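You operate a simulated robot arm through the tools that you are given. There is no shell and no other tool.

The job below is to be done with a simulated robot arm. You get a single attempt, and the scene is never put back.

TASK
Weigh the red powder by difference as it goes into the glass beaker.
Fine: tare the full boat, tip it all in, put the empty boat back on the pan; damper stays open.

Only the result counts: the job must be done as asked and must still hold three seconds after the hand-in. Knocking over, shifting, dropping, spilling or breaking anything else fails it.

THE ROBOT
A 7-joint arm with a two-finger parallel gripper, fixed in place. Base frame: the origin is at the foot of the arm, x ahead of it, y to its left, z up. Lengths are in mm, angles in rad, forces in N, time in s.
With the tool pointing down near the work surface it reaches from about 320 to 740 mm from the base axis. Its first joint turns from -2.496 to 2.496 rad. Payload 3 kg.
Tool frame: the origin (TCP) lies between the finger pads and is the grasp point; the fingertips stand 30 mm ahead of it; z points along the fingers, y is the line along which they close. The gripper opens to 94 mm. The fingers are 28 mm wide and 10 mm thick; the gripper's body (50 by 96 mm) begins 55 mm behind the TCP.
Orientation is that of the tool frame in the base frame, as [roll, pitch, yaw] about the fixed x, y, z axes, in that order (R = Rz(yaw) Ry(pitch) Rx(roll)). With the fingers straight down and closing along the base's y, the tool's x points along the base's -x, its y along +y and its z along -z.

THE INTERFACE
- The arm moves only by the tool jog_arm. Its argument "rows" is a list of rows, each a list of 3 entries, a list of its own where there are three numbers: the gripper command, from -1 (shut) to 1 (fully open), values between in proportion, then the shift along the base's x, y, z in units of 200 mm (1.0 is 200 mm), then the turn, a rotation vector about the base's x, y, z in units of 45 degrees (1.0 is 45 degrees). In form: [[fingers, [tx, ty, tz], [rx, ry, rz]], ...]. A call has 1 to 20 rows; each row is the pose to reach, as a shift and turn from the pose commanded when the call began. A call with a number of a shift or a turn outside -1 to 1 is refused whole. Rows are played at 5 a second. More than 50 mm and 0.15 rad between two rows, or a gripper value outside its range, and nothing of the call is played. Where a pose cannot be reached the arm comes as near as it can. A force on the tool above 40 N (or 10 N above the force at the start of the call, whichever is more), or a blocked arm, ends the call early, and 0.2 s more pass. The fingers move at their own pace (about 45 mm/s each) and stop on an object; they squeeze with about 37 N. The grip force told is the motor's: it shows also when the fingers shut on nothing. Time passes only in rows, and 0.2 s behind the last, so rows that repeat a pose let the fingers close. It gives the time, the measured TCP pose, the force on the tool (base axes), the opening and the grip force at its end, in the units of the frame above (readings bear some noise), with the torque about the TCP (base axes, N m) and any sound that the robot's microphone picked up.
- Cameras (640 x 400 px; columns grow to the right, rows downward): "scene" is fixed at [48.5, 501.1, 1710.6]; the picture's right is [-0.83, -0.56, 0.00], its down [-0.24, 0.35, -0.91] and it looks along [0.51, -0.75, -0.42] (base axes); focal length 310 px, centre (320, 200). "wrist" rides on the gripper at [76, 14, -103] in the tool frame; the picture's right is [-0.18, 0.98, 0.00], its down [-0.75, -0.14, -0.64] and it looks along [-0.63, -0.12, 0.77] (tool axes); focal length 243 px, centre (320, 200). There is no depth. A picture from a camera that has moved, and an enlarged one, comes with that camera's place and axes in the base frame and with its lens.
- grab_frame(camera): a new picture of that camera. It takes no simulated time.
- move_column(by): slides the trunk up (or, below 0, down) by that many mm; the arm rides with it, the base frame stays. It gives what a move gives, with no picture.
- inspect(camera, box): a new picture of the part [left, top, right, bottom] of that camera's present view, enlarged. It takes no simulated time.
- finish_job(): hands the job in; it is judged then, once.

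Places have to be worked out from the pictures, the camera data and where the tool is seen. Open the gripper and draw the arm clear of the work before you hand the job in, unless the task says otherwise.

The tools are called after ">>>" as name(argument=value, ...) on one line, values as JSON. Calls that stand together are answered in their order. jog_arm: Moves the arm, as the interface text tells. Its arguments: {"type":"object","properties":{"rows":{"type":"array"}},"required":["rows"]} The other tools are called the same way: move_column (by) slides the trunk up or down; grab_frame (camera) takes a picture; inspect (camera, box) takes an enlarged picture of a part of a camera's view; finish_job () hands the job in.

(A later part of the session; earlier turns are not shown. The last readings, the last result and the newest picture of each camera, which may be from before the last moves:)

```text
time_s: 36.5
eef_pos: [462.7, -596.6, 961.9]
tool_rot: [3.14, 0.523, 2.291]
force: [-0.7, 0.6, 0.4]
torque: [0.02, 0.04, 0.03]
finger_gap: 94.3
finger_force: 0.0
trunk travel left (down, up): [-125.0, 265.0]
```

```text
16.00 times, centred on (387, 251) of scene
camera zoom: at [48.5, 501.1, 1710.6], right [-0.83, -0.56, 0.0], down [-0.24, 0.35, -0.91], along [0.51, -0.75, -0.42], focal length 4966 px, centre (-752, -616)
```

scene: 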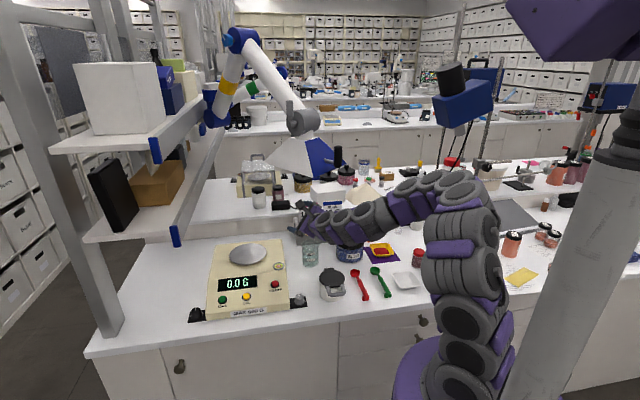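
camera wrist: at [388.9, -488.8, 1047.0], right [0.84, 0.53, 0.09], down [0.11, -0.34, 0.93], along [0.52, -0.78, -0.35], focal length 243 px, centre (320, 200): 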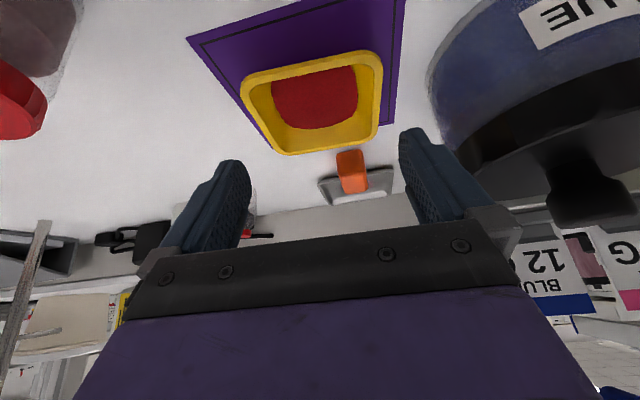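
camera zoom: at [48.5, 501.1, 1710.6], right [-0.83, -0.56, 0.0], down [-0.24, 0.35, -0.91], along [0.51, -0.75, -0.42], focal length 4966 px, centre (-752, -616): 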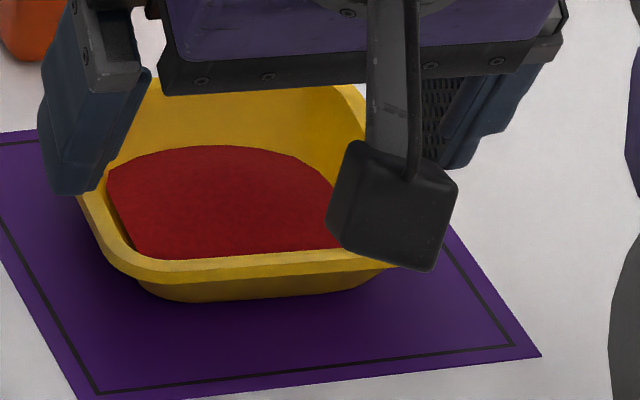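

The fingertips are rounded and the boat sits about 0.7 mm toward the right finger, with clearances of about 1 mm (right) and 2.4 mm (left). I correct that offset and go down 8 mm, then look again.

>>> jog_arm(rows=[[1, [0.0026, 0.0023, 0], [0, 0, 0]], [1, [0.0095, -0.0055, -0.02], [0, 0, 0]], [1, [0.0158, -0.0128, -0.04], [0, 0, 0]], [1, [0.0158, -0.0128, -0.04], [0, 0, 0]]])

>>> inspect(camera="wrist", box=[380, 100, 440, 160])

>>> inspect(camera="wrist", box=[210, 120, 290, 200])

>>> inspect(camera="scene", box=[372, 240, 402, 262])

```text
time_s: 37.5
eef_pos: [464.8, -599.7, 955.4]
tool_rot: [3.141, 0.525, 2.292]
force: [-0.3, -0.2, -0.6]
torque: [0.05, 0.0, 0.01]
finger_gap: 94.0
finger_force: 0.1
trunk travel left (down, up): [-125.0, 265.0]
```

```text
6.67 times, centred on (410, 130) of wrist
camera zoom: at [400.3, -501.8, 1003.0], right [0.84, 0.53, 0.09], down [0.11, -0.34, 0.93], along [0.52, -0.78, -0.35], focal length 1618 px, centre (-280, 667)
```

zoom: 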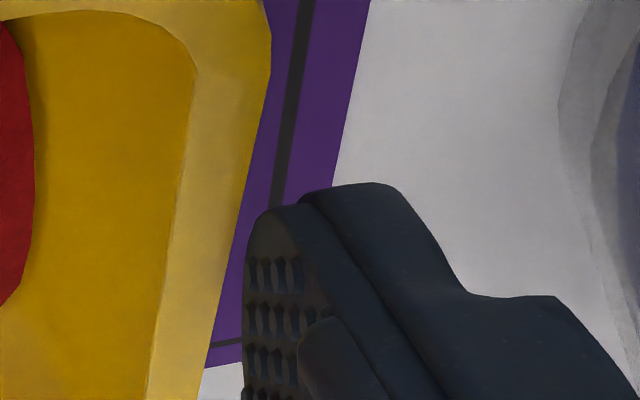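

```text
5.00 times, centred on (250, 160) of wrist
camera zoom: at [400.3, -501.8, 1003.0], right [0.84, 0.53, 0.09], down [0.11, -0.34, 0.93], along [0.52, -0.78, -0.35], focal length 1213 px, centre (670, 400)
```

zoom: 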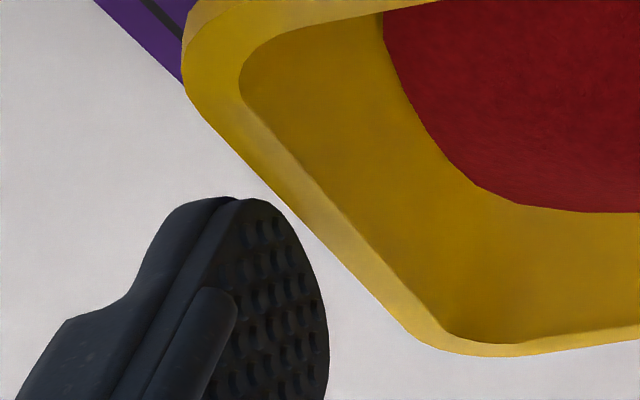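

```text
16.00 times, centred on (387, 251) of scene
camera zoom: at [48.5, 501.1, 1710.6], right [-0.83, -0.56, 0.0], down [-0.24, 0.35, -0.91], along [0.51, -0.75, -0.42], focal length 4966 px, centre (-752, -616)
```

zoom: 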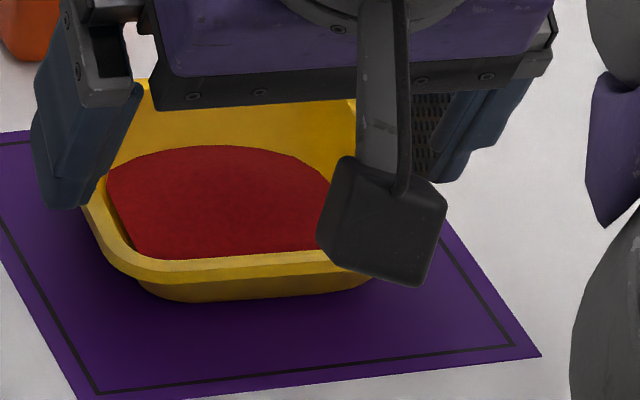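

The rim is now centred between the fingers to within about 0.2 mm with about 1.5 mm clear each side. I go down another 6 mm so that the tips pass the lip, and check that the boat has not moved.

>>> jog_arm(rows=[[1, [0.005, -0.0055, -0.015], [0, 0, 0]], [1, [0.0095, -0.011, -0.03], [0, 0, 0]], [1, [0.0095, -0.011, -0.03], [0, 0, 0]]])

>>> inspect(camera="wrist", box=[200, 60, 440, 210])

>>> inspect(camera="scene", box=[372, 240, 402, 262])

```text
time_s: 38.3
eef_pos: [467.6, -600.2, 948.4]
tool_rot: [3.14, 0.522, 2.293]
force: [-0.2, 0.1, -0.8]
torque: [0.05, -0.02, -0.02]
finger_gap: 93.9
finger_force: 0.1
trunk travel left (down, up): [-125.0, 265.0]
```

```text
2.67 times, centred on (320, 135) of wrist
camera zoom: at [402.2, -503.9, 997.3], right [0.84, 0.53, 0.09], down [0.11, -0.34, 0.93], along [0.52, -0.78, -0.35], focal length 647 px, centre (320, 373)
```

zoom: 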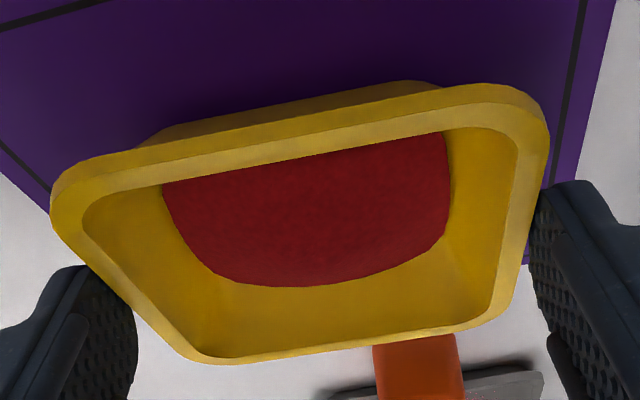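

```text
16.00 times, centred on (387, 251) of scene
camera zoom: at [48.5, 501.1, 1710.6], right [-0.83, -0.56, 0.0], down [-0.24, 0.35, -0.91], along [0.51, -0.75, -0.42], focal length 4966 px, centre (-752, -616)
```

zoom: 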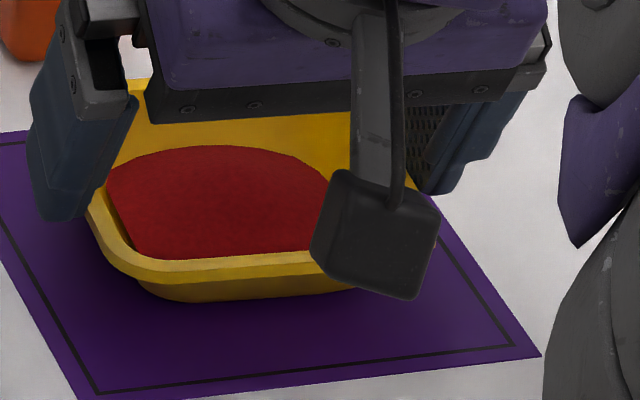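

The boat has not moved and the left fingertip is now partly hidden behind the lip, so the fingers straddle it properly. I complete the descent, leaving a few mm above the bench.

>>> jog_arm(rows=[[1, [0.0075, -0.008, -0.023], [0, 0, 0]], [1, [0.015, -0.0165, -0.047], [0, 0, 0]], [1, [0.022, -0.025, -0.07], [0, 0, 0]], [1, [0.022, -0.025, -0.07], [0, 0, 0]]])

>>> inspect(camera="wrist", box=[200, 60, 440, 210])

>>> inspect(camera="scene", box=[372, 240, 402, 262])

```text
time_s: 39.3
eef_pos: [473.4, -606.2, 935.5]
tool_rot: [3.14, 0.525, 2.29]
force: [1.2, -0.2, -0.1]
torque: [-0.01, 0.0, -0.02]
finger_gap: 93.9
finger_force: 0.1
trunk travel left (down, up): [-125.0, 265.0]
```

```text
2.67 times, centred on (320, 135) of wrist
camera zoom: at [406.9, -509.0, 984.0], right [0.84, 0.53, 0.09], down [0.11, -0.34, 0.93], along [0.52, -0.78, -0.35], focal length 647 px, centre (320, 373)
```

zoom: 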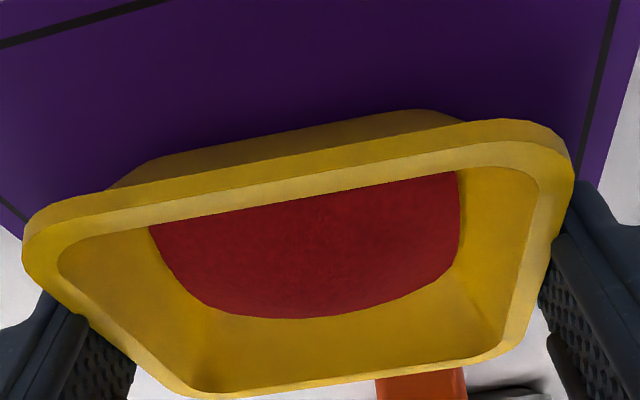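

```text
16.00 times, centred on (387, 251) of scene
camera zoom: at [48.5, 501.1, 1710.6], right [-0.83, -0.56, 0.0], down [-0.24, 0.35, -0.91], along [0.51, -0.75, -0.42], focal length 4966 px, centre (-752, -616)
```

zoom: 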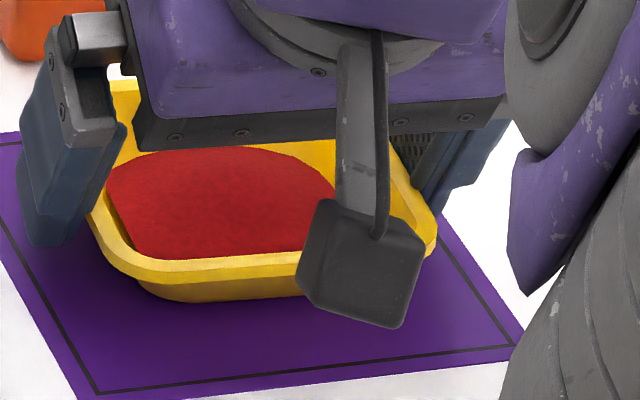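

Final position looks right: both fingers beside the boat with the lip between the pads. I close gently to a target slightly below the boat width and read the gap and grip.

>>> jog_arm(rows=[[0.9, [0, 0, 0], [0, 0, 0]], [0.85, [0, 0, 0], [0, 0, 0]], [0.8, [0, 0, 0], [0, 0, 0]], [0.8, [0, 0, 0], [0, 0, 0]], [0.8, [0, 0, 0], [0, 0, 0]]])

>>> inspect(camera="wrist", box=[200, 60, 440, 210])

>>> inspect(camera="scene", box=[372, 240, 402, 262])

```text
time_s: 40.5
eef_pos: [473.4, -605.2, 935.9]
tool_rot: [3.141, 0.523, 2.289]
force: [2.0, -0.7, 3.4]
torque: [0.04, 0.0, 0.02]
finger_gap: 86.6
finger_force: 1.5
trunk travel left (down, up): [-125.0, 265.0]
```

```text
2.67 times, centred on (320, 135) of wrist
camera zoom: at [406.7, -508.8, 984.1], right [0.84, 0.53, 0.09], down [0.11, -0.34, 0.93], along [0.52, -0.78, -0.35], focal length 647 px, centre (320, 373)
```

zoom: 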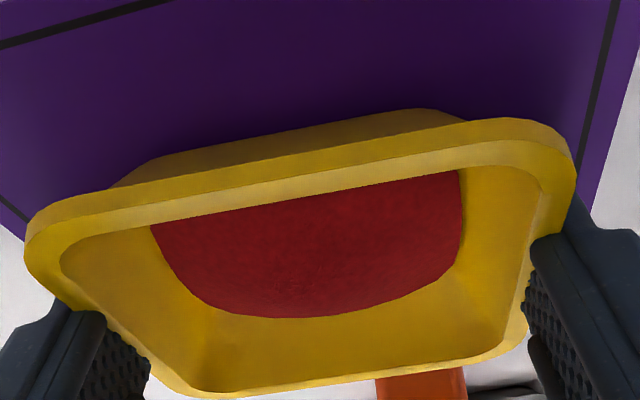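

```text
16.00 times, centred on (387, 251) of scene
camera zoom: at [48.5, 501.1, 1710.6], right [-0.83, -0.56, 0.0], down [-0.24, 0.35, -0.91], along [0.51, -0.75, -0.42], focal length 4966 px, centre (-752, -616)
```

zoom: 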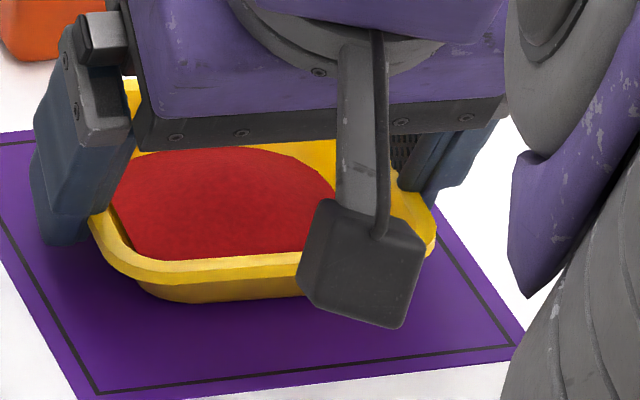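

The fingers have met the boat at about 86.6 mm with a light grip. I tighten in steps and watch the force.

>>> jog_arm(rows=[[0.75, [0, 0, 0], [0, 0, 0]], [0.7, [0, 0, 0], [0, 0, 0]], [0.7, [0, 0, 0], [0, 0, 0]], [0.7, [0, 0, 0], [0, 0, 0]]])

>>> inspect(camera="wrist", box=[200, 60, 440, 210])

```text
time_s: 41.5
eef_pos: [472.9, -605.9, 936.0]
tool_rot: [3.14, 0.526, 2.29]
force: [1.3, -0.8, 6.8]
torque: [0.02, 0.04, 0.06]
finger_gap: 83.4
finger_force: 36.8
trunk travel left (down, up): [-125.0, 265.0]
```

```text
2.67 times, centred on (320, 135) of wrist
camera zoom: at [406.7, -508.6, 984.3], right [0.84, 0.53, 0.09], down [0.11, -0.34, 0.93], along [0.52, -0.78, -0.35], focal length 647 px, centre (320, 373)
```

zoom: 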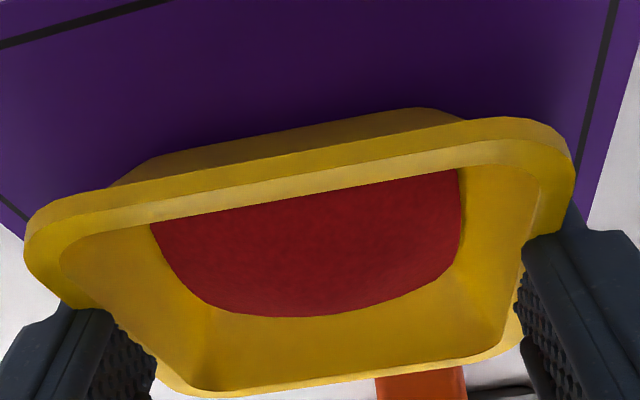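

The grip is now firm: 83.4 mm at 36.8 N, with the boat level. I lift it a little, straight up, and check that it comes along level.

>>> jog_arm(rows=[[0.7, [0, 0, 0.01], [0, 0, 0]], [0.7, [0, 0, 0.025], [0, 0, 0]], [0.7, [0, 0, 0.05], [0, 0, 0]], [0.7, [0, 0, 0.05], [0, 0, 0]]])

>>> inspect(camera="wrist", box=[200, 60, 440, 210])

>>> inspect(camera="scene", box=[365, 230, 410, 265])

```text
time_s: 42.5
eef_pos: [473.0, -605.9, 944.6]
tool_rot: [-3.14, 0.523, 2.291]
force: [-0.6, -0.1, 1.3]
torque: [0.03, 0.0, 0.0]
finger_gap: 83.4
finger_force: 36.6
trunk travel left (down, up): [-125.0, 265.0]
```

```text
2.67 times, centred on (320, 135) of wrist
camera zoom: at [406.3, -508.5, 992.8], right [0.84, 0.53, 0.09], down [0.11, -0.34, 0.93], along [0.52, -0.78, -0.35], focal length 647 px, centre (320, 373)
```

zoom: 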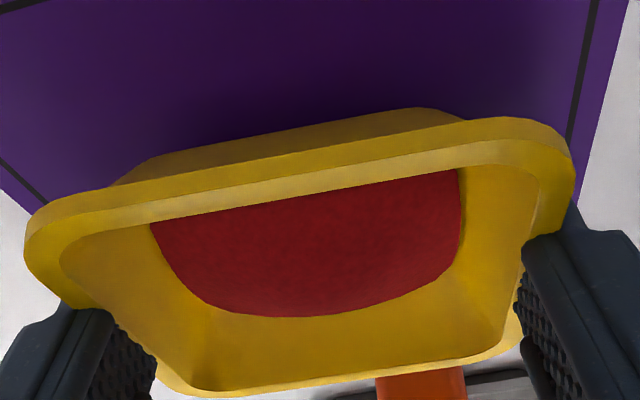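

```text
11.43 times, centred on (388, 248) of scene
camera zoom: at [48.5, 501.1, 1710.6], right [-0.83, -0.56, 0.0], down [-0.24, 0.35, -0.91], along [0.51, -0.75, -0.42], focal length 3547 px, centre (-451, -343)
```

zoom: 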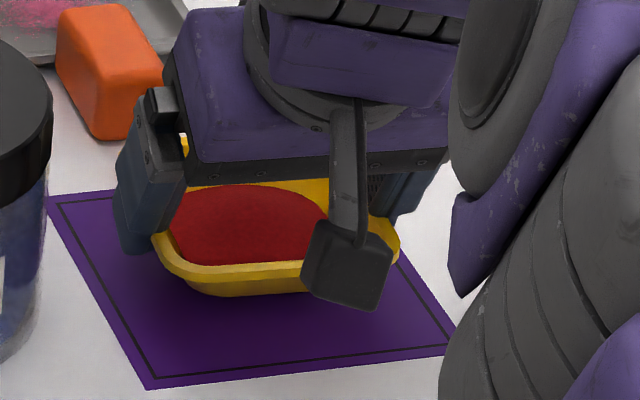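

The boat came off the mat level and secure. I raise it slowly to a safe travel height and retract it toward the base before swinging to the balance.

>>> jog_arm(rows=[[0.7, [0, 0, 0.05], [0, 0, 0]], [0.7, [0, 0, 0.13], [0, 0, 0]], [0.7, [0, 0, 0.24], [0, 0, 0]], [0.7, [0, 0, 0.36], [0, 0, 0]], [0.7, [0, 0, 0.48], [0, 0, 0]], [0.7, [0, 0, 0.6], [0, 0, 0]], [0.7, [0, 0, 0.7], [0, 0, 0]], [0.7, [0, 0, 0.77], [0, 0, 0]], [0.7, [0, 0, 0.8], [0, 0, 0]]])

>>> jog_arm(rows=[[0.7, [-0.02, 0.03, 0], [0, 0, 0]], [0.7, [-0.07, 0.09, 0], [0, 0, 0]], [0.7, [-0.15, 0.19, 0], [0, 0, 0]], [0.7, [-0.23, 0.29, 0], [0, 0, 0]], [0.7, [-0.3, 0.39, 0], [0, 0, 0]], [0.7, [-0.345, 0.445, 0], [0, 0, 0]], [0.7, [-0.365, 0.47, 0], [0, 0, 0]], [0.7, [-0.365, 0.47, 0], [0, 0, 0]]])

>>> grab_frame(camera="wrist")

>>> grab_frame(camera="scene")

```text
time_s: 44.5
eef_pos: [472.1, -606.0, 1105.6]
tool_rot: [3.141, 0.524, 2.29]
force: [0.9, 0.3, -0.1]
torque: [0.0, 0.02, 0.0]
finger_gap: 83.4
finger_force: 36.7
trunk travel left (down, up): [-125.0, 265.0]
```

```text
time_s: 46.3
eef_pos: [399.4, -510.0, 1103.8]
tool_rot: [3.14, 0.522, 2.29]
force: [-0.8, -0.2, -0.1]
torque: [0.0, -0.02, -0.02]
finger_gap: 83.0
finger_force: 36.9
trunk travel left (down, up): [-125.0, 265.0]
```

```text
taken
camera wrist: at [333.8, -413.9, 1152.7], right [0.84, 0.53, 0.09], down [0.11, -0.34, 0.93], along [0.52, -0.78, -0.35], focal length 243 px, centre (320, 200)
```

wrist: 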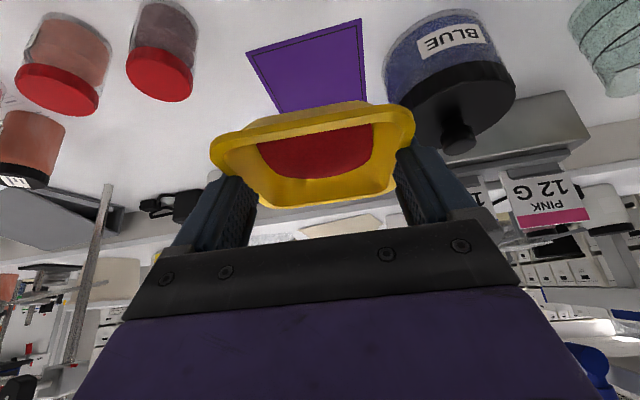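

```text
taken
```

scene: 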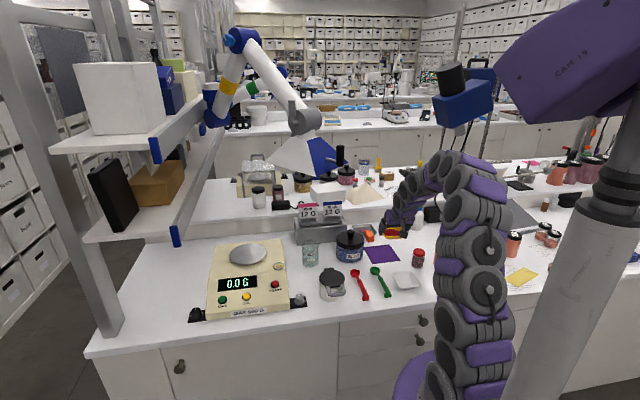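

The boat is held level with the powder intact. I swing it at constant height around to the balance side.

>>> jog_arm(rows=[[0.7, [0.04, 0.035, 0], [0, 0, 0.02]], [0.7, [0.14, 0.12, 0], [0, 0, 0.06]], [0.7, [0.26, 0.24, 0], [0, 0, 0.12]], [0.7, [0.38, 0.37, 0], [0, 0, 0.19]], [0.7, [0.49, 0.51, 0], [0, 0, 0.26]], [0.7, [0.59, 0.64, 0], [0, 0, 0.32]], [0.7, [0.68, 0.75, 0], [0, 0, 0.37]], [0.7, [0.73, 0.815, 0], [0, 0, 0.4]], [0.7, [0.755, 0.84, 0], [0, 0, 0.411]], [0.7, [0.755, 0.84, 0], [0, 0, 0.411]]])

>>> jog_arm(rows=[[0.7, [0.025, 0.04, 0], [0, 0, 0.02]], [0.7, [0.08, 0.14, 0], [0, 0, 0.06]], [0.7, [0.15, 0.27, 0], [0, 0, 0.12]], [0.7, [0.22, 0.42, 0], [0, 0, 0.18]], [0.7, [0.28, 0.57, 0], [0, 0, 0.24]], [0.7, [0.33, 0.71, 0], [0, 0, 0.3]], [0.7, [0.37, 0.84, 0], [0, 0, 0.36]], [0.7, [0.395, 0.935, 0], [0, 0, 0.395]], [0.7, [0.41, 0.98, 0], [0, 0, 0.411]], [0.7, [0.41, 0.98, 0], [0, 0, 0.411]]])

>>> grab_frame(camera="wrist")

>>> grab_frame(camera="scene")

```text
time_s: 48.5
eef_pos: [549.7, -343.7, 1105.3]
tool_rot: [3.14, 0.525, 2.612]
force: [0.0, -0.6, -0.1]
torque: [-0.05, 0.0, -0.01]
finger_gap: 83.4
finger_force: 37.0
trunk travel left (down, up): [-125.0, 265.0]
```

```text
time_s: 50.7
eef_pos: [631.8, -145.6, 1106.3]
tool_rot: [3.14, 0.523, 2.937]
force: [1.3, 0.6, -0.4]
torque: [0.0, 0.02, 0.0]
finger_gap: 83.0
finger_force: 36.7
trunk travel left (down, up): [-125.0, 265.0]
```

```text
taken
camera wrist: at [520.9, -108.6, 1154.8], right [0.36, 0.93, 0.09], down [0.3, -0.21, 0.93], along [0.89, -0.3, -0.35], focal length 243 px, centre (320, 200)
```

wrist: 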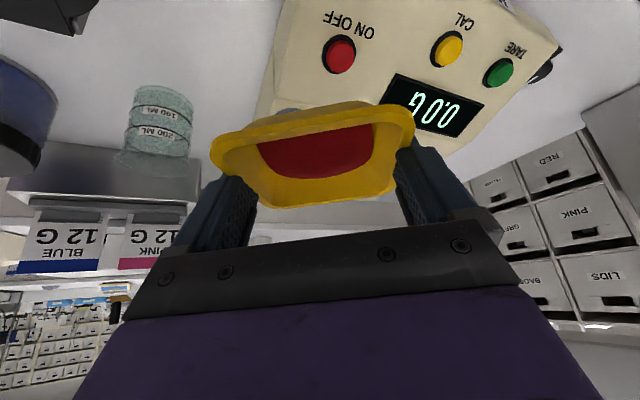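

```text
taken
```

scene: 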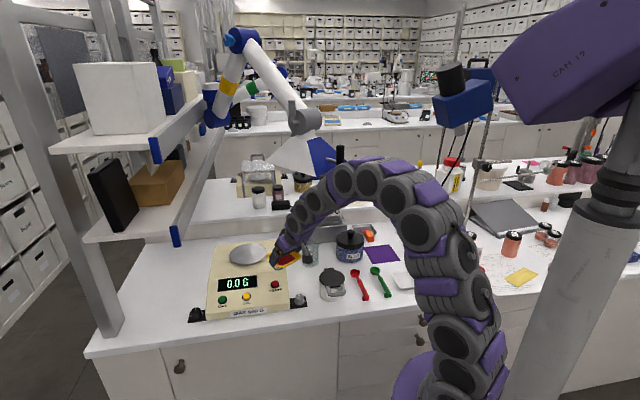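

From here TARE triangulates to about [783,20,951]. I now extend the boat out over the pan at constant height.

>>> jog_arm(rows=[[0.7, [0.04, -0.006, 0], [0, 0, 0]], [0.7, [0.12, -0.018, 0], [0, 0, 0]], [0.7, [0.24, -0.036, 0], [0, 0, 0]], [0.7, [0.38, -0.057, 0], [0, 0, 0]], [0.7, [0.52, -0.078, 0], [0, 0, 0]], [0.7, [0.66, -0.099, 0], [0, 0, 0]], [0.7, [0.79, -0.119, 0], [0, 0, 0]], [0.7, [0.89, -0.134, 0], [0, 0, 0]], [0.7, [0.95, -0.143, 0], [0, 0, 0]], [0.7, [0.98, -0.147, 0], [0, 0, 0]], [0.7, [0.98, -0.147, 0], [0, 0, 0]]])

>>> grab_frame(camera="wrist")

>>> inspect(camera="scene", box=[195, 215, 325, 320])

```text
time_s: 53.1
eef_pos: [829.2, -175.8, 1104.4]
tool_rot: [3.139, 0.522, 2.935]
force: [-0.2, 0.4, 0.0]
torque: [-0.01, 0.02, 0.01]
finger_gap: 83.2
finger_force: 37.0
trunk travel left (down, up): [-125.0, 265.0]
```

```text
taken
camera wrist: at [717.0, -138.9, 1153.3], right [0.36, 0.93, 0.09], down [0.3, -0.21, 0.93], along [0.89, -0.3, -0.35], focal length 243 px, centre (320, 200)
```

wrist: 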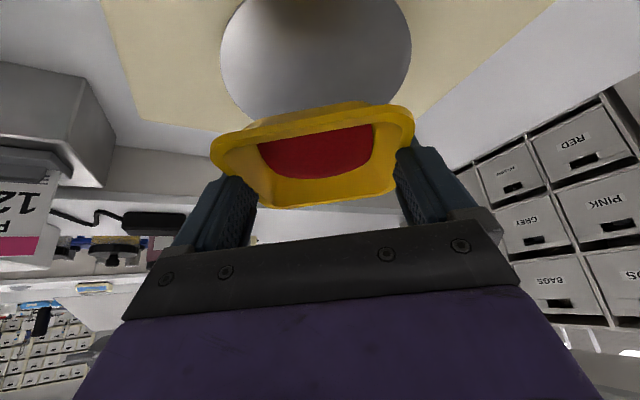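

```text
3.81 times, centred on (260, 268) of scene
camera zoom: at [48.5, 501.1, 1710.6], right [-0.83, -0.56, 0.0], down [-0.24, 0.35, -0.91], along [0.51, -0.75, -0.42], focal length 1182 px, centre (549, -57)
```

zoom: 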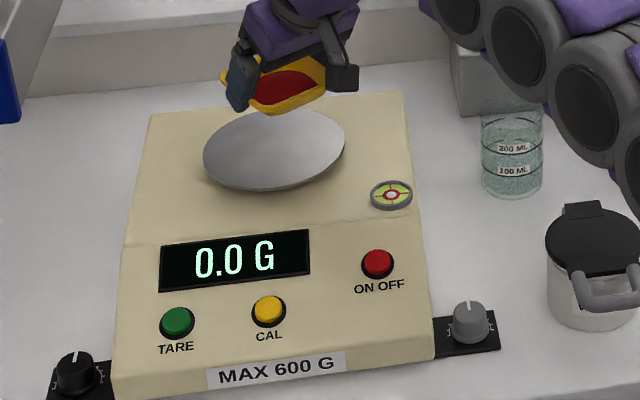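

Wrist-only fits from two heights agree on the pan at about [850.5,-179,1005] with a radius near 67 mm. I move the boat over its centre and down to roughly 13 mm above it.

>>> jog_arm(rows=[[0.7, [0.02, -0.002, -0.03], [0, 0, 0]], [0.7, [0.05, -0.005, -0.09], [0, 0, 0]], [0.7, [0.075, -0.007, -0.16], [0, 0, 0]], [0.7, [0.0855, -0.008, -0.21], [0, 0, 0]], [0.7, [0.0855, -0.008, -0.24], [0, 0, 0]], [0.7, [0.0855, -0.008, -0.25], [0, 0, 0]], [0.7, [0.0855, -0.008, -0.25], [0, 0, 0]]])

>>> inspect(camera="wrist", box=[180, 0, 460, 220])

>>> inspect(camera="scene", box=[215, 225, 285, 275])

```text
time_s: 54.7
eef_pos: [845.5, -178.8, 1053.7]
tool_rot: [3.14, 0.523, 2.936]
force: [-0.1, -0.4, -0.7]
torque: [0.01, -0.02, 0.01]
finger_gap: 83.3
finger_force: 37.2
trunk travel left (down, up): [-125.0, 265.0]
```

```text
1.82 times, centred on (320, 110) of wrist
camera zoom: at [734.2, -140.7, 1103.5], right [0.36, 0.93, 0.09], down [0.3, -0.21, 0.93], along [0.89, -0.3, -0.35], focal length 441 px, centre (320, 364)
```

zoom: 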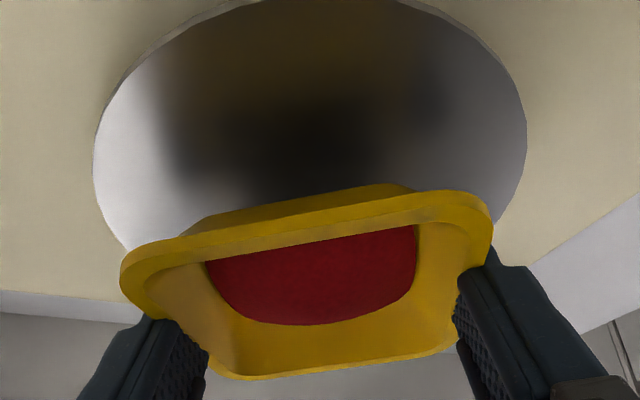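

```text
8.00 times, centred on (250, 250) of scene
camera zoom: at [48.5, 501.1, 1710.6], right [-0.83, -0.56, 0.0], down [-0.24, 0.35, -0.91], along [0.51, -0.75, -0.42], focal length 2483 px, centre (880, -200)
```

zoom: 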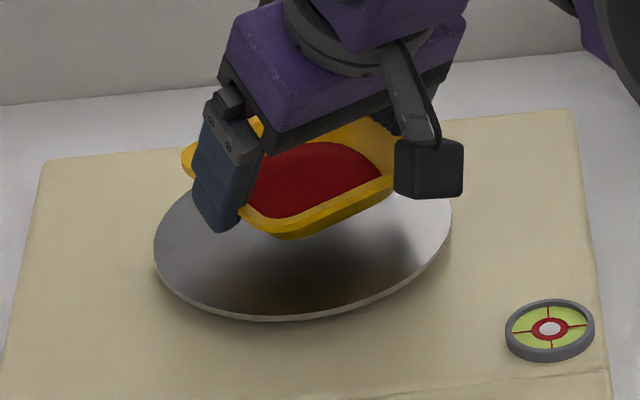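

The boat is centred over the pan and level, with a gap of roughly a centimetre. I lower in small steps, checking the force and the balance display.

>>> jog_arm(rows=[[0.7, [0, 0, -0.015], [0, 0, 0]], [0.7, [0, 0, -0.03], [0, 0, 0]], [0.7, [0, 0, -0.04], [0, 0, 0]], [0.7, [0, 0, -0.04], [0, 0, 0]]])

>>> inspect(camera="scene", box=[205, 235, 285, 295])

```text
time_s: 55.7
eef_pos: [844.9, -177.0, 1047.4]
tool_rot: [3.14, 0.523, 2.935]
force: [-0.3, 0.5, -0.2]
torque: [-0.02, 0.0, 0.0]
finger_gap: 83.2
finger_force: 36.9
trunk travel left (down, up): [-125.0, 265.0]
```

```text
6.67 times, centred on (245, 265) of scene
camera zoom: at [48.5, 501.1, 1710.6], right [-0.83, -0.56, 0.0], down [-0.24, 0.35, -0.91], along [0.51, -0.75, -0.42], focal length 2069 px, centre (820, -233)
```

zoom: 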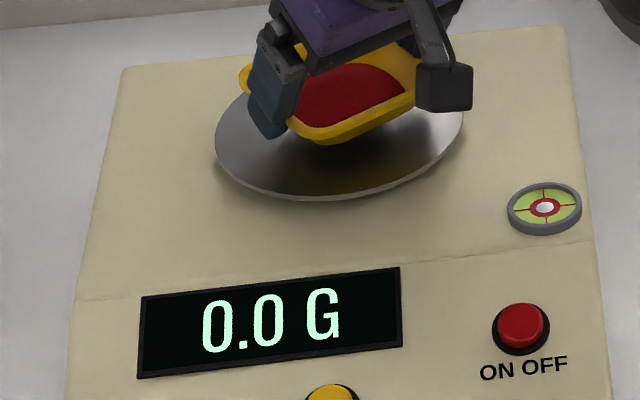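

Display still 0.0 g, so there is no contact yet. I continue down by 3 mm steps.

>>> jog_arm(rows=[[0.7, [0, 0, -0.008], [0, 0, 0]], [0.7, [0, 0, -0.015], [0, 0, 0]], [0.7, [0, 0, -0.015], [0, 0, 0]]])

>>> inspect(camera="scene", box=[205, 235, 285, 295])

```text
time_s: 56.5
eef_pos: [845.9, -177.2, 1043.5]
tool_rot: [3.139, 0.524, 2.935]
force: [-0.3, 0.2, -0.1]
torque: [-0.02, 0.01, -0.01]
finger_gap: 83.1
finger_force: 37.0
trunk travel left (down, up): [-125.0, 265.0]
```

```text
6.67 times, centred on (245, 265) of scene
camera zoom: at [48.5, 501.1, 1710.6], right [-0.83, -0.56, 0.0], down [-0.24, 0.35, -0.91], along [0.51, -0.75, -0.42], focal length 2069 px, centre (820, -233)
```

zoom: 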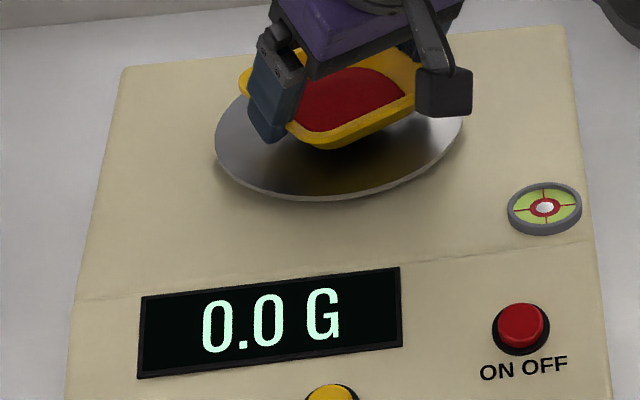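

Still no contact. I lower another 3 mm.

>>> jog_arm(rows=[[0.7, [0, 0, -0.008], [0, 0, 0]], [0.7, [0, 0, -0.015], [0, 0, 0]], [0.7, [0, 0, -0.015], [0, 0, 0]]])

>>> inspect(camera="scene", box=[205, 235, 285, 295])

>>> inspect(camera="wrist", box=[180, 0, 460, 220])

```text
time_s: 57.3
eef_pos: [844.3, -178.8, 1041.1]
tool_rot: [3.14, 0.524, 2.934]
force: [-0.8, 0.6, 0.1]
torque: [-0.03, -0.01, 0.03]
finger_gap: 83.5
finger_force: 37.1
trunk travel left (down, up): [-125.0, 265.0]
```

```text
6.67 times, centred on (245, 265) of scene
camera zoom: at [48.5, 501.1, 1710.6], right [-0.83, -0.56, 0.0], down [-0.24, 0.35, -0.91], along [0.51, -0.75, -0.42], focal length 2069 px, centre (820, -233)
```

zoom: 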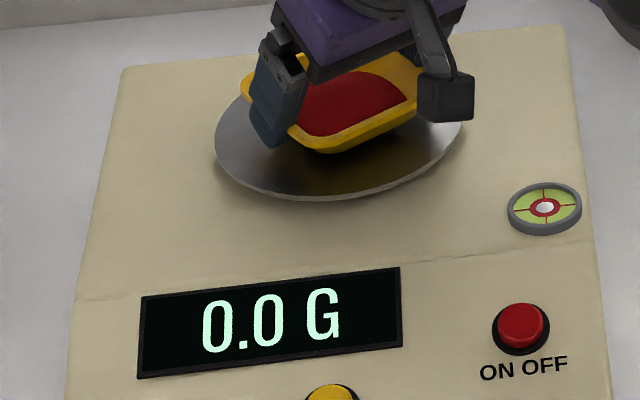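

```text
1.82 times, centred on (320, 110) of wrist
camera zoom: at [734.0, -140.4, 1089.5], right [0.36, 0.93, 0.09], down [0.3, -0.21, 0.93], along [0.89, -0.3, -0.35], focal length 441 px, centre (320, 364)
```

zoom: 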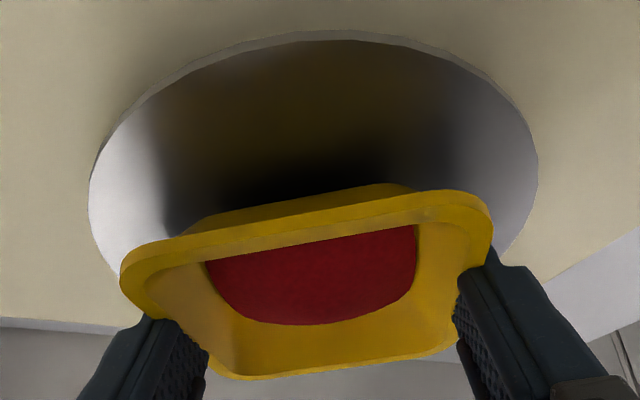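

Reading 1041 and still nothing on the display, so the pan is a little lower than estimated. I keep stepping down.

>>> jog_arm(rows=[[0.7, [0, 0, -0.008], [0, 0, 0]], [0.7, [0, 0, -0.015], [0, 0, 0]], [0.7, [0, 0, -0.015], [0, 0, 0]]])

>>> inspect(camera="scene", box=[205, 235, 285, 295])

```text
time_s: 58.1
eef_pos: [845.4, -177.1, 1038.3]
tool_rot: [3.14, 0.524, 2.935]
force: [0.1, 0.4, -0.6]
torque: [0.01, -0.01, -0.01]
finger_gap: 83.4
finger_force: 36.7
trunk travel left (down, up): [-125.0, 265.0]
```

```text
6.67 times, centred on (245, 265) of scene
camera zoom: at [48.5, 501.1, 1710.6], right [-0.83, -0.56, 0.0], down [-0.24, 0.35, -0.91], along [0.51, -0.75, -0.42], focal length 2069 px, centre (820, -233)
```

zoom: 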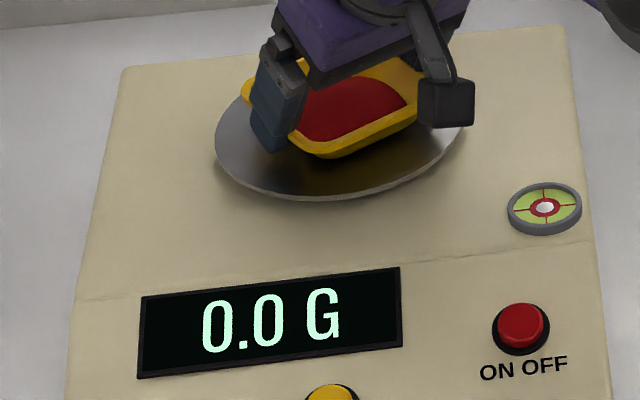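

No contact yet. Another 3 mm down.

>>> jog_arm(rows=[[0.7, [0, 0, -0.008], [0, 0, 0]], [0.7, [0, 0, -0.015], [0, 0, 0]], [0.7, [0, 0, -0.015], [0, 0, 0]]])

>>> inspect(camera="scene", box=[205, 235, 285, 295])

>>> inspect(camera="scene", box=[225, 238, 270, 268])

```text
time_s: 58.9
eef_pos: [845.3, -177.5, 1037.4]
tool_rot: [-3.14, 0.527, 2.935]
force: [0.9, -0.7, 13.3]
torque: [-0.02, 0.25, 0.04]
finger_gap: 83.2
finger_force: 36.3
trunk travel left (down, up): [-125.0, 265.0]
```

```text
6.67 times, centred on (245, 265) of scene
camera zoom: at [48.5, 501.1, 1710.6], right [-0.83, -0.56, 0.0], down [-0.24, 0.35, -0.91], along [0.51, -0.75, -0.42], focal length 2069 px, centre (820, -233)
```

zoom: 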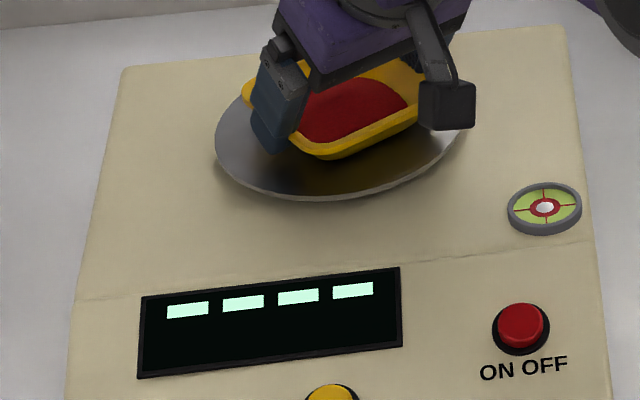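

```text
13.33 times, centred on (248, 253) of scene
camera zoom: at [48.5, 501.1, 1710.6], right [-0.83, -0.56, 0.0], down [-0.24, 0.35, -0.91], along [0.51, -0.75, -0.42], focal length 4138 px, centre (1287, -507)
```

zoom: 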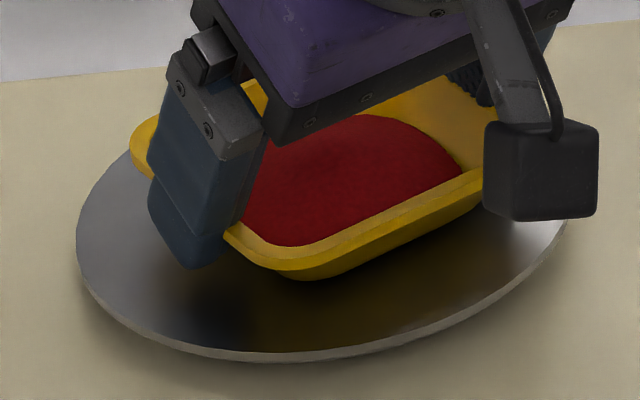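

Contact was made: 13 N upward and the display shows overload bars. I immediately raise about 2 mm to relieve the pan.

>>> jog_arm(rows=[[0.7, [0, 0, 0.01], [0, 0, 0]], [0.7, [0, 0, 0.01], [0, 0, 0]]])

>>> inspect(camera="scene", box=[205, 235, 285, 295])

```text
time_s: 59.5
eef_pos: [845.5, -178.0, 1037.3]
tool_rot: [3.139, 0.523, 2.936]
force: [-1.6, -1.3, 5.1]
torque: [-0.09, 0.04, -0.05]
finger_gap: 83.2
finger_force: 36.7
trunk travel left (down, up): [-125.0, 265.0]
```

```text
6.67 times, centred on (245, 265) of scene
camera zoom: at [48.5, 501.1, 1710.6], right [-0.83, -0.56, 0.0], down [-0.24, 0.35, -0.91], along [0.51, -0.75, -0.42], focal length 2069 px, centre (820, -233)
```

zoom: 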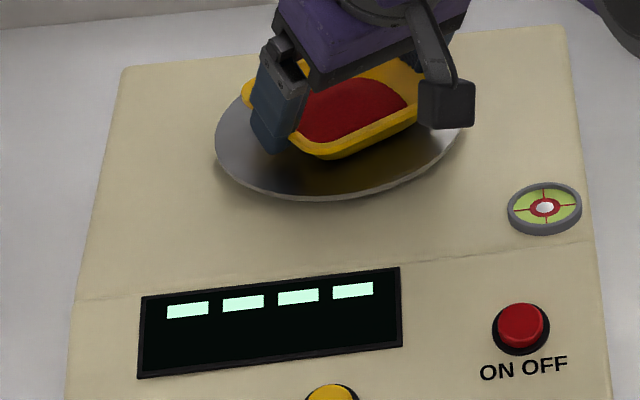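

Force has fallen to about 5 N and the display still shows overload. I raise another 1 mm.

>>> jog_arm(rows=[[0.7, [0, 0, 0.005], [0, 0, 0]], [0.7, [0, 0, 0.005], [0, 0, 0]], [0.7, [0, 0, 0.005], [0, 0, 0]]])

>>> inspect(camera="scene", box=[205, 235, 285, 295])

```text
time_s: 60.3
eef_pos: [845.9, -178.0, 1036.7]
tool_rot: [3.139, 0.523, 2.936]
force: [-0.1, 0.3, -0.6]
torque: [-0.05, 0.02, -0.02]
finger_gap: 83.3
finger_force: 36.6
trunk travel left (down, up): [-125.0, 265.0]
```

```text
6.67 times, centred on (245, 265) of scene
camera zoom: at [48.5, 501.1, 1710.6], right [-0.83, -0.56, 0.0], down [-0.24, 0.35, -0.91], along [0.51, -0.75, -0.42], focal length 2069 px, centre (820, -233)
```

zoom: 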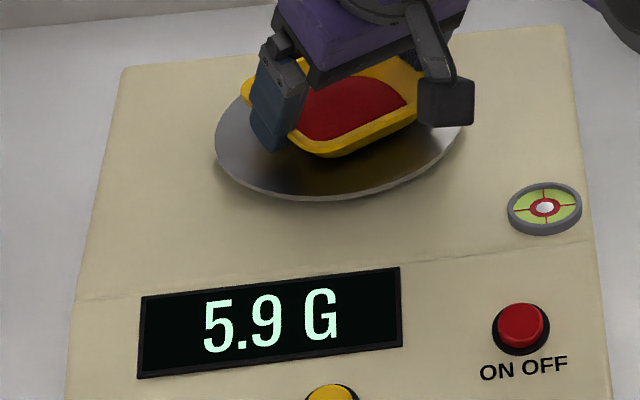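

The display shows 5.9 g, so the boat just touches the pan. I open the fingers slowly to release it.

>>> jog_arm(rows=[[0.76, [0, 0, 0], [0, 0, 0]], [0.8, [0, 0, 0], [0, 0, 0]], [0.84, [0, 0, 0], [0, 0, 0]], [0.88, [0, 0, 0], [0, 0, 0]], [0.92, [0, 0, 0], [0, 0, 0]], [0.96, [0, 0, 0], [0, 0, 0]], [1.0, [0, 0, 0], [0, 0, 0]], [1.0, [0, 0, 0], [0, 0, 0]]])

>>> inspect(camera="scene", box=[205, 235, 285, 295])

>>> inspect(camera="wrist", box=[180, 40, 460, 220])

```text
time_s: 62.1
eef_pos: [845.3, -178.8, 1037.1]
tool_rot: [3.14, 0.524, 2.937]
force: [-0.2, -0.2, 0.1]
torque: [0.02, 0.02, 0.01]
finger_gap: 94.3
finger_force: 0.1
trunk travel left (down, up): [-125.0, 265.0]
```

```text
6.67 times, centred on (245, 265) of scene
camera zoom: at [48.5, 501.1, 1710.6], right [-0.83, -0.56, 0.0], down [-0.24, 0.35, -0.91], along [0.51, -0.75, -0.42], focal length 2069 px, centre (820, -233)
```

zoom: 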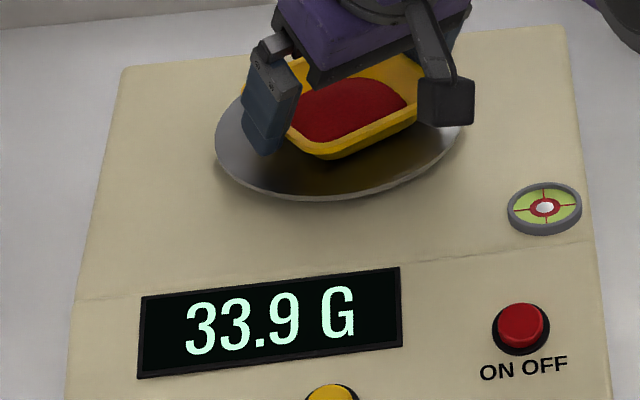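

```text
2.22 times, centred on (320, 130) of wrist
camera zoom: at [734.3, -140.5, 1086.4], right [0.36, 0.93, 0.09], down [0.3, -0.21, 0.93], along [0.89, -0.3, -0.35], focal length 539 px, centre (320, 356)
```

zoom: 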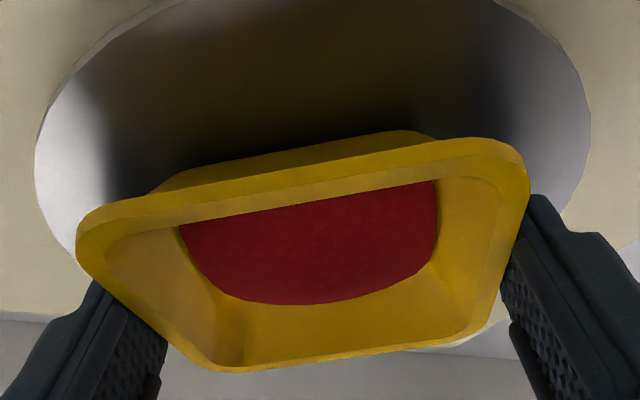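

The boat rests freely on the pan and reads 33.9 g. I withdraw the fingers straight back along their own axis.

>>> jog_arm(rows=[[1, [-0.0122, 0.0026, 0.0217], [0, 0, 0]], [1, [-0.0367, 0.0077, 0.065], [0, 0, 0]], [1, [-0.0734, 0.0153, 0.13], [0, 0, 0]], [1, [-0.122, 0.0255, 0.2165], [0, 0, 0]], [1, [-0.196, 0.041, 0.346], [0, 0, 0]], [1, [-0.245, 0.051, 0.433], [0, 0, 0]], [1, [-0.245, 0.051, 0.433], [0, 0, 0]]])

>>> inspect(camera="scene", box=[195, 225, 305, 320])

>>> grab_frame(camera="wrist")

```text
time_s: 63.7
eef_pos: [796.1, -166.3, 1124.1]
tool_rot: [3.14, 0.524, 2.936]
force: [-0.7, -0.7, 0.1]
torque: [0.02, -0.04, 0.01]
finger_gap: 94.0
finger_force: 0.1
trunk travel left (down, up): [-125.0, 265.0]
```

```text
4.21 times, centred on (250, 272) of scene
camera zoom: at [48.5, 501.1, 1710.6], right [-0.83, -0.56, 0.0], down [-0.24, 0.35, -0.91], along [0.51, -0.75, -0.42], focal length 1307 px, centre (615, -105)
```

zoom: 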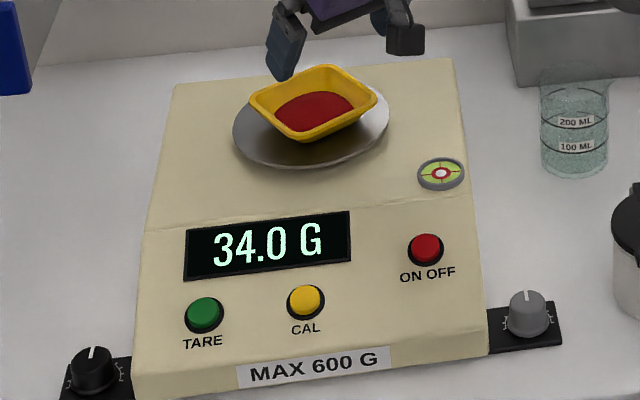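

```text
taken
camera wrist: at [685.5, -128.7, 1173.5], right [0.36, 0.93, 0.09], down [0.3, -0.21, 0.93], along [0.89, -0.31, -0.35], focal length 243 px, centre (320, 200)
```

wrist: 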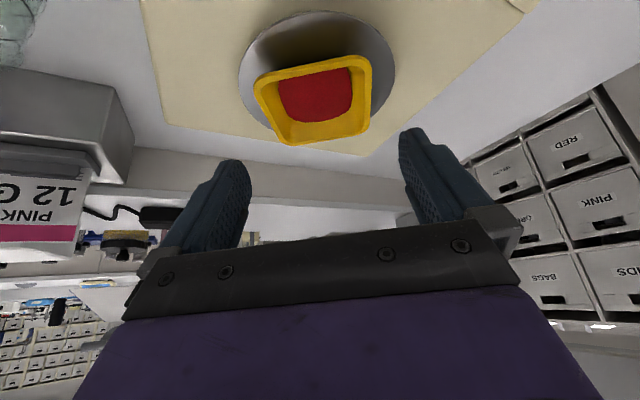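

The boat is stable on the pan at 34.0 g. I close the gripper and move to a hover behind and above the TARE button.

>>> jog_arm(rows=[[0.6, [-0.08, 0.1, -0.01], [0, 0, 0.04]], [0.2, [-0.16, 0.25, -0.04], [0, 0, 0.08]], [-0.2, [-0.22, 0.4, -0.08], [0, 0, 0.13]], [-0.6, [-0.28, 0.56, -0.14], [0, 0, 0.17]], [-1, [-0.33, 0.73, -0.2], [0, 0, 0.21]], [-1, [-0.37, 0.87, -0.25], [0, 0, 0.24]], [-1, [-0.38, 0.93, -0.27], [0, 0, 0.26]], [-1, [-0.38, 0.93, -0.27], [0, 0, 0.26]]])

>>> grab_frame(camera="wrist")

>>> grab_frame(camera="scene")

```text
time_s: 65.5
eef_pos: [719.7, 19.7, 1071.9]
tool_rot: [-3.141, 0.525, 3.14]
force: [-0.2, 0.6, 0.3]
torque: [0.0, -0.02, 0.0]
finger_gap: 0.0
finger_force: 32.9
trunk travel left (down, up): [-125.0, 265.0]
```

```text
taken
camera wrist: at [603.5, 32.9, 1119.3], right [0.16, 0.98, 0.09], down [0.33, -0.14, 0.93], along [0.93, -0.12, -0.35], focal length 243 px, centre (320, 200)
```

wrist: 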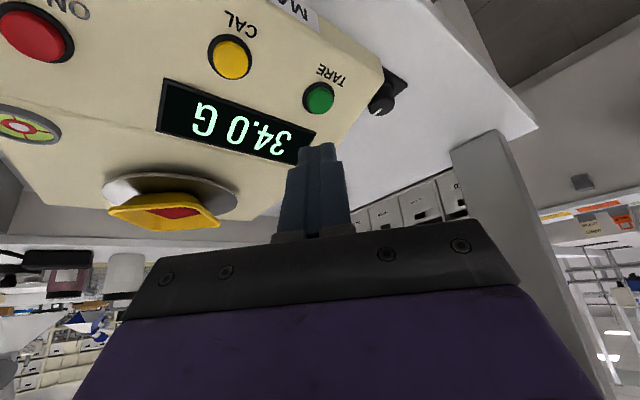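

```text
taken
```

scene: 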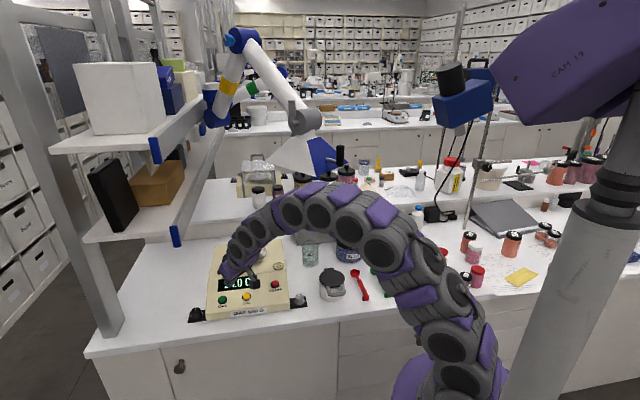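

TARE now triangulates to about [784.5,19,949], and the closed fingertip line needs about 5 mm less x. I correct that and approach along the finger axis to roughly 25 mm from the button.

>>> jog_arm(rows=[[-1, [0.02, 0, -0.08], [0, 0, 0]], [-1, [0.075, 0, -0.175], [0, 0, 0]], [-1, [0.13, 0, -0.27], [0, 0, 0]], [-1, [0.175, 0, -0.3465], [0, 0, 0]], [-1, [0.175, 0, -0.3465], [0, 0, 0]]])

>>> grab_frame(camera="wrist")

>>> inspect(camera="scene", box=[195, 240, 295, 320])

```text
time_s: 66.7
eef_pos: [755.3, 17.9, 1002.0]
tool_rot: [-3.141, 0.523, 3.14]
force: [0.9, 0.2, -0.7]
torque: [-0.02, -0.03, -0.05]
finger_gap: 0.1
finger_force: 33.4
trunk travel left (down, up): [-125.0, 265.0]
```

```text
taken
camera wrist: at [638.1, 32.5, 1050.6], right [0.16, 0.98, 0.09], down [0.33, -0.14, 0.93], along [0.93, -0.12, -0.35], focal length 243 px, centre (320, 200)
```

wrist: 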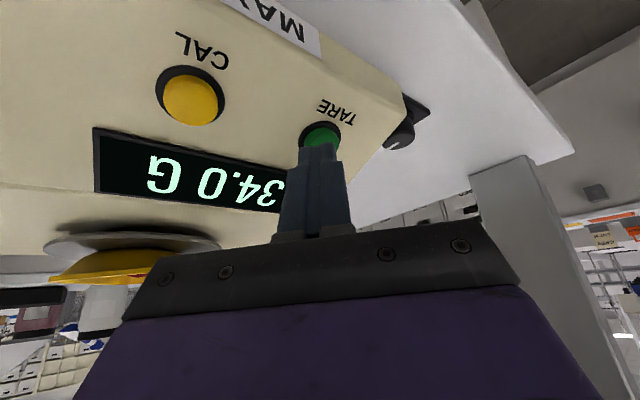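

```text
5.00 times, centred on (245, 280) of scene
camera zoom: at [48.5, 501.1, 1710.6], right [-0.83, -0.56, 0.0], down [-0.24, 0.35, -0.91], along [0.51, -0.75, -0.42], focal length 1552 px, centre (695, -200)
```

zoom: 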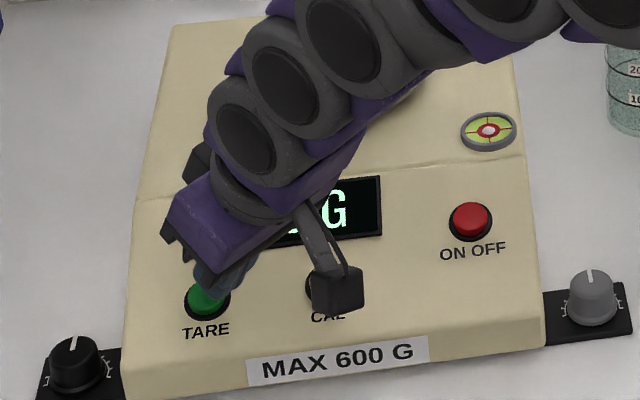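

The fingertip is lined up with TARE. I advance 20 mm and then probe in small steps, watching force, sound and display.

>>> jog_arm(rows=[[-1, [0.0175, 0, -0.03], [0, 0, 0]], [-1, [0.035, 0, -0.0606], [0, 0, 0]], [-1, [0.05, 0, -0.0866], [0, 0, 0]], [-1, [0.05, 0, -0.0866], [0, 0, 0]]])

>>> inspect(camera="wrist", box=[240, 80, 400, 200])

>>> inspect(camera="scene", box=[205, 265, 265, 310])

```text
time_s: 67.7
eef_pos: [764.1, 17.7, 986.3]
tool_rot: [3.141, 0.525, 3.139]
force: [-13.5, -0.7, 12.2]
torque: [-0.09, 0.39, -0.06]
finger_gap: 0.1
finger_force: 32.8
trunk travel left (down, up): [-125.0, 265.0]
heard: click
```

```text
3.33 times, centred on (320, 140) of wrist
camera zoom: at [647.2, 31.9, 1034.4], right [0.16, 0.98, 0.09], down [0.33, -0.14, 0.93], along [0.93, -0.12, -0.35], focal length 809 px, centre (320, 400)
```

zoom: 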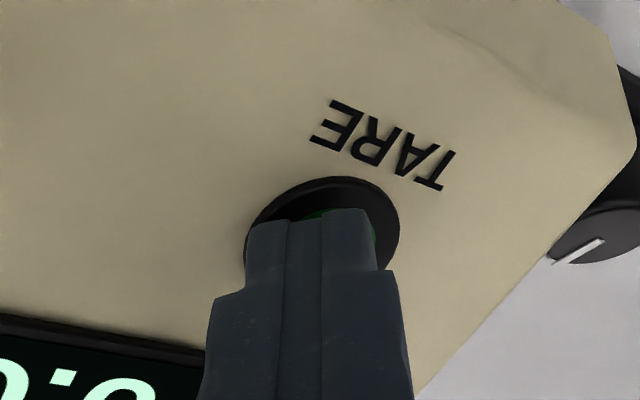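

```text
8.89 times, centred on (235, 288) of scene
camera zoom: at [48.5, 501.1, 1710.6], right [-0.83, -0.56, 0.0], down [-0.24, 0.35, -0.91], along [0.51, -0.75, -0.42], focal length 2759 px, centre (1076, -578)
```

zoom: 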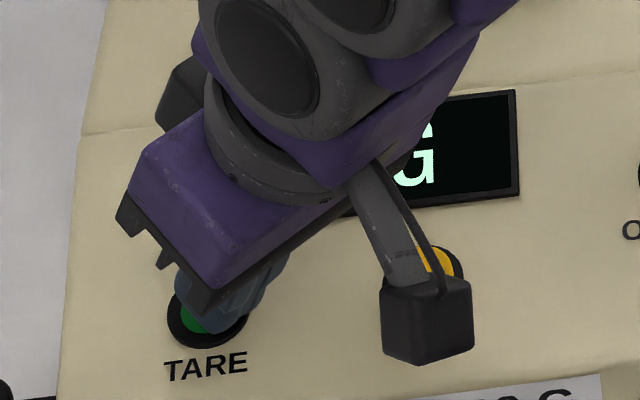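

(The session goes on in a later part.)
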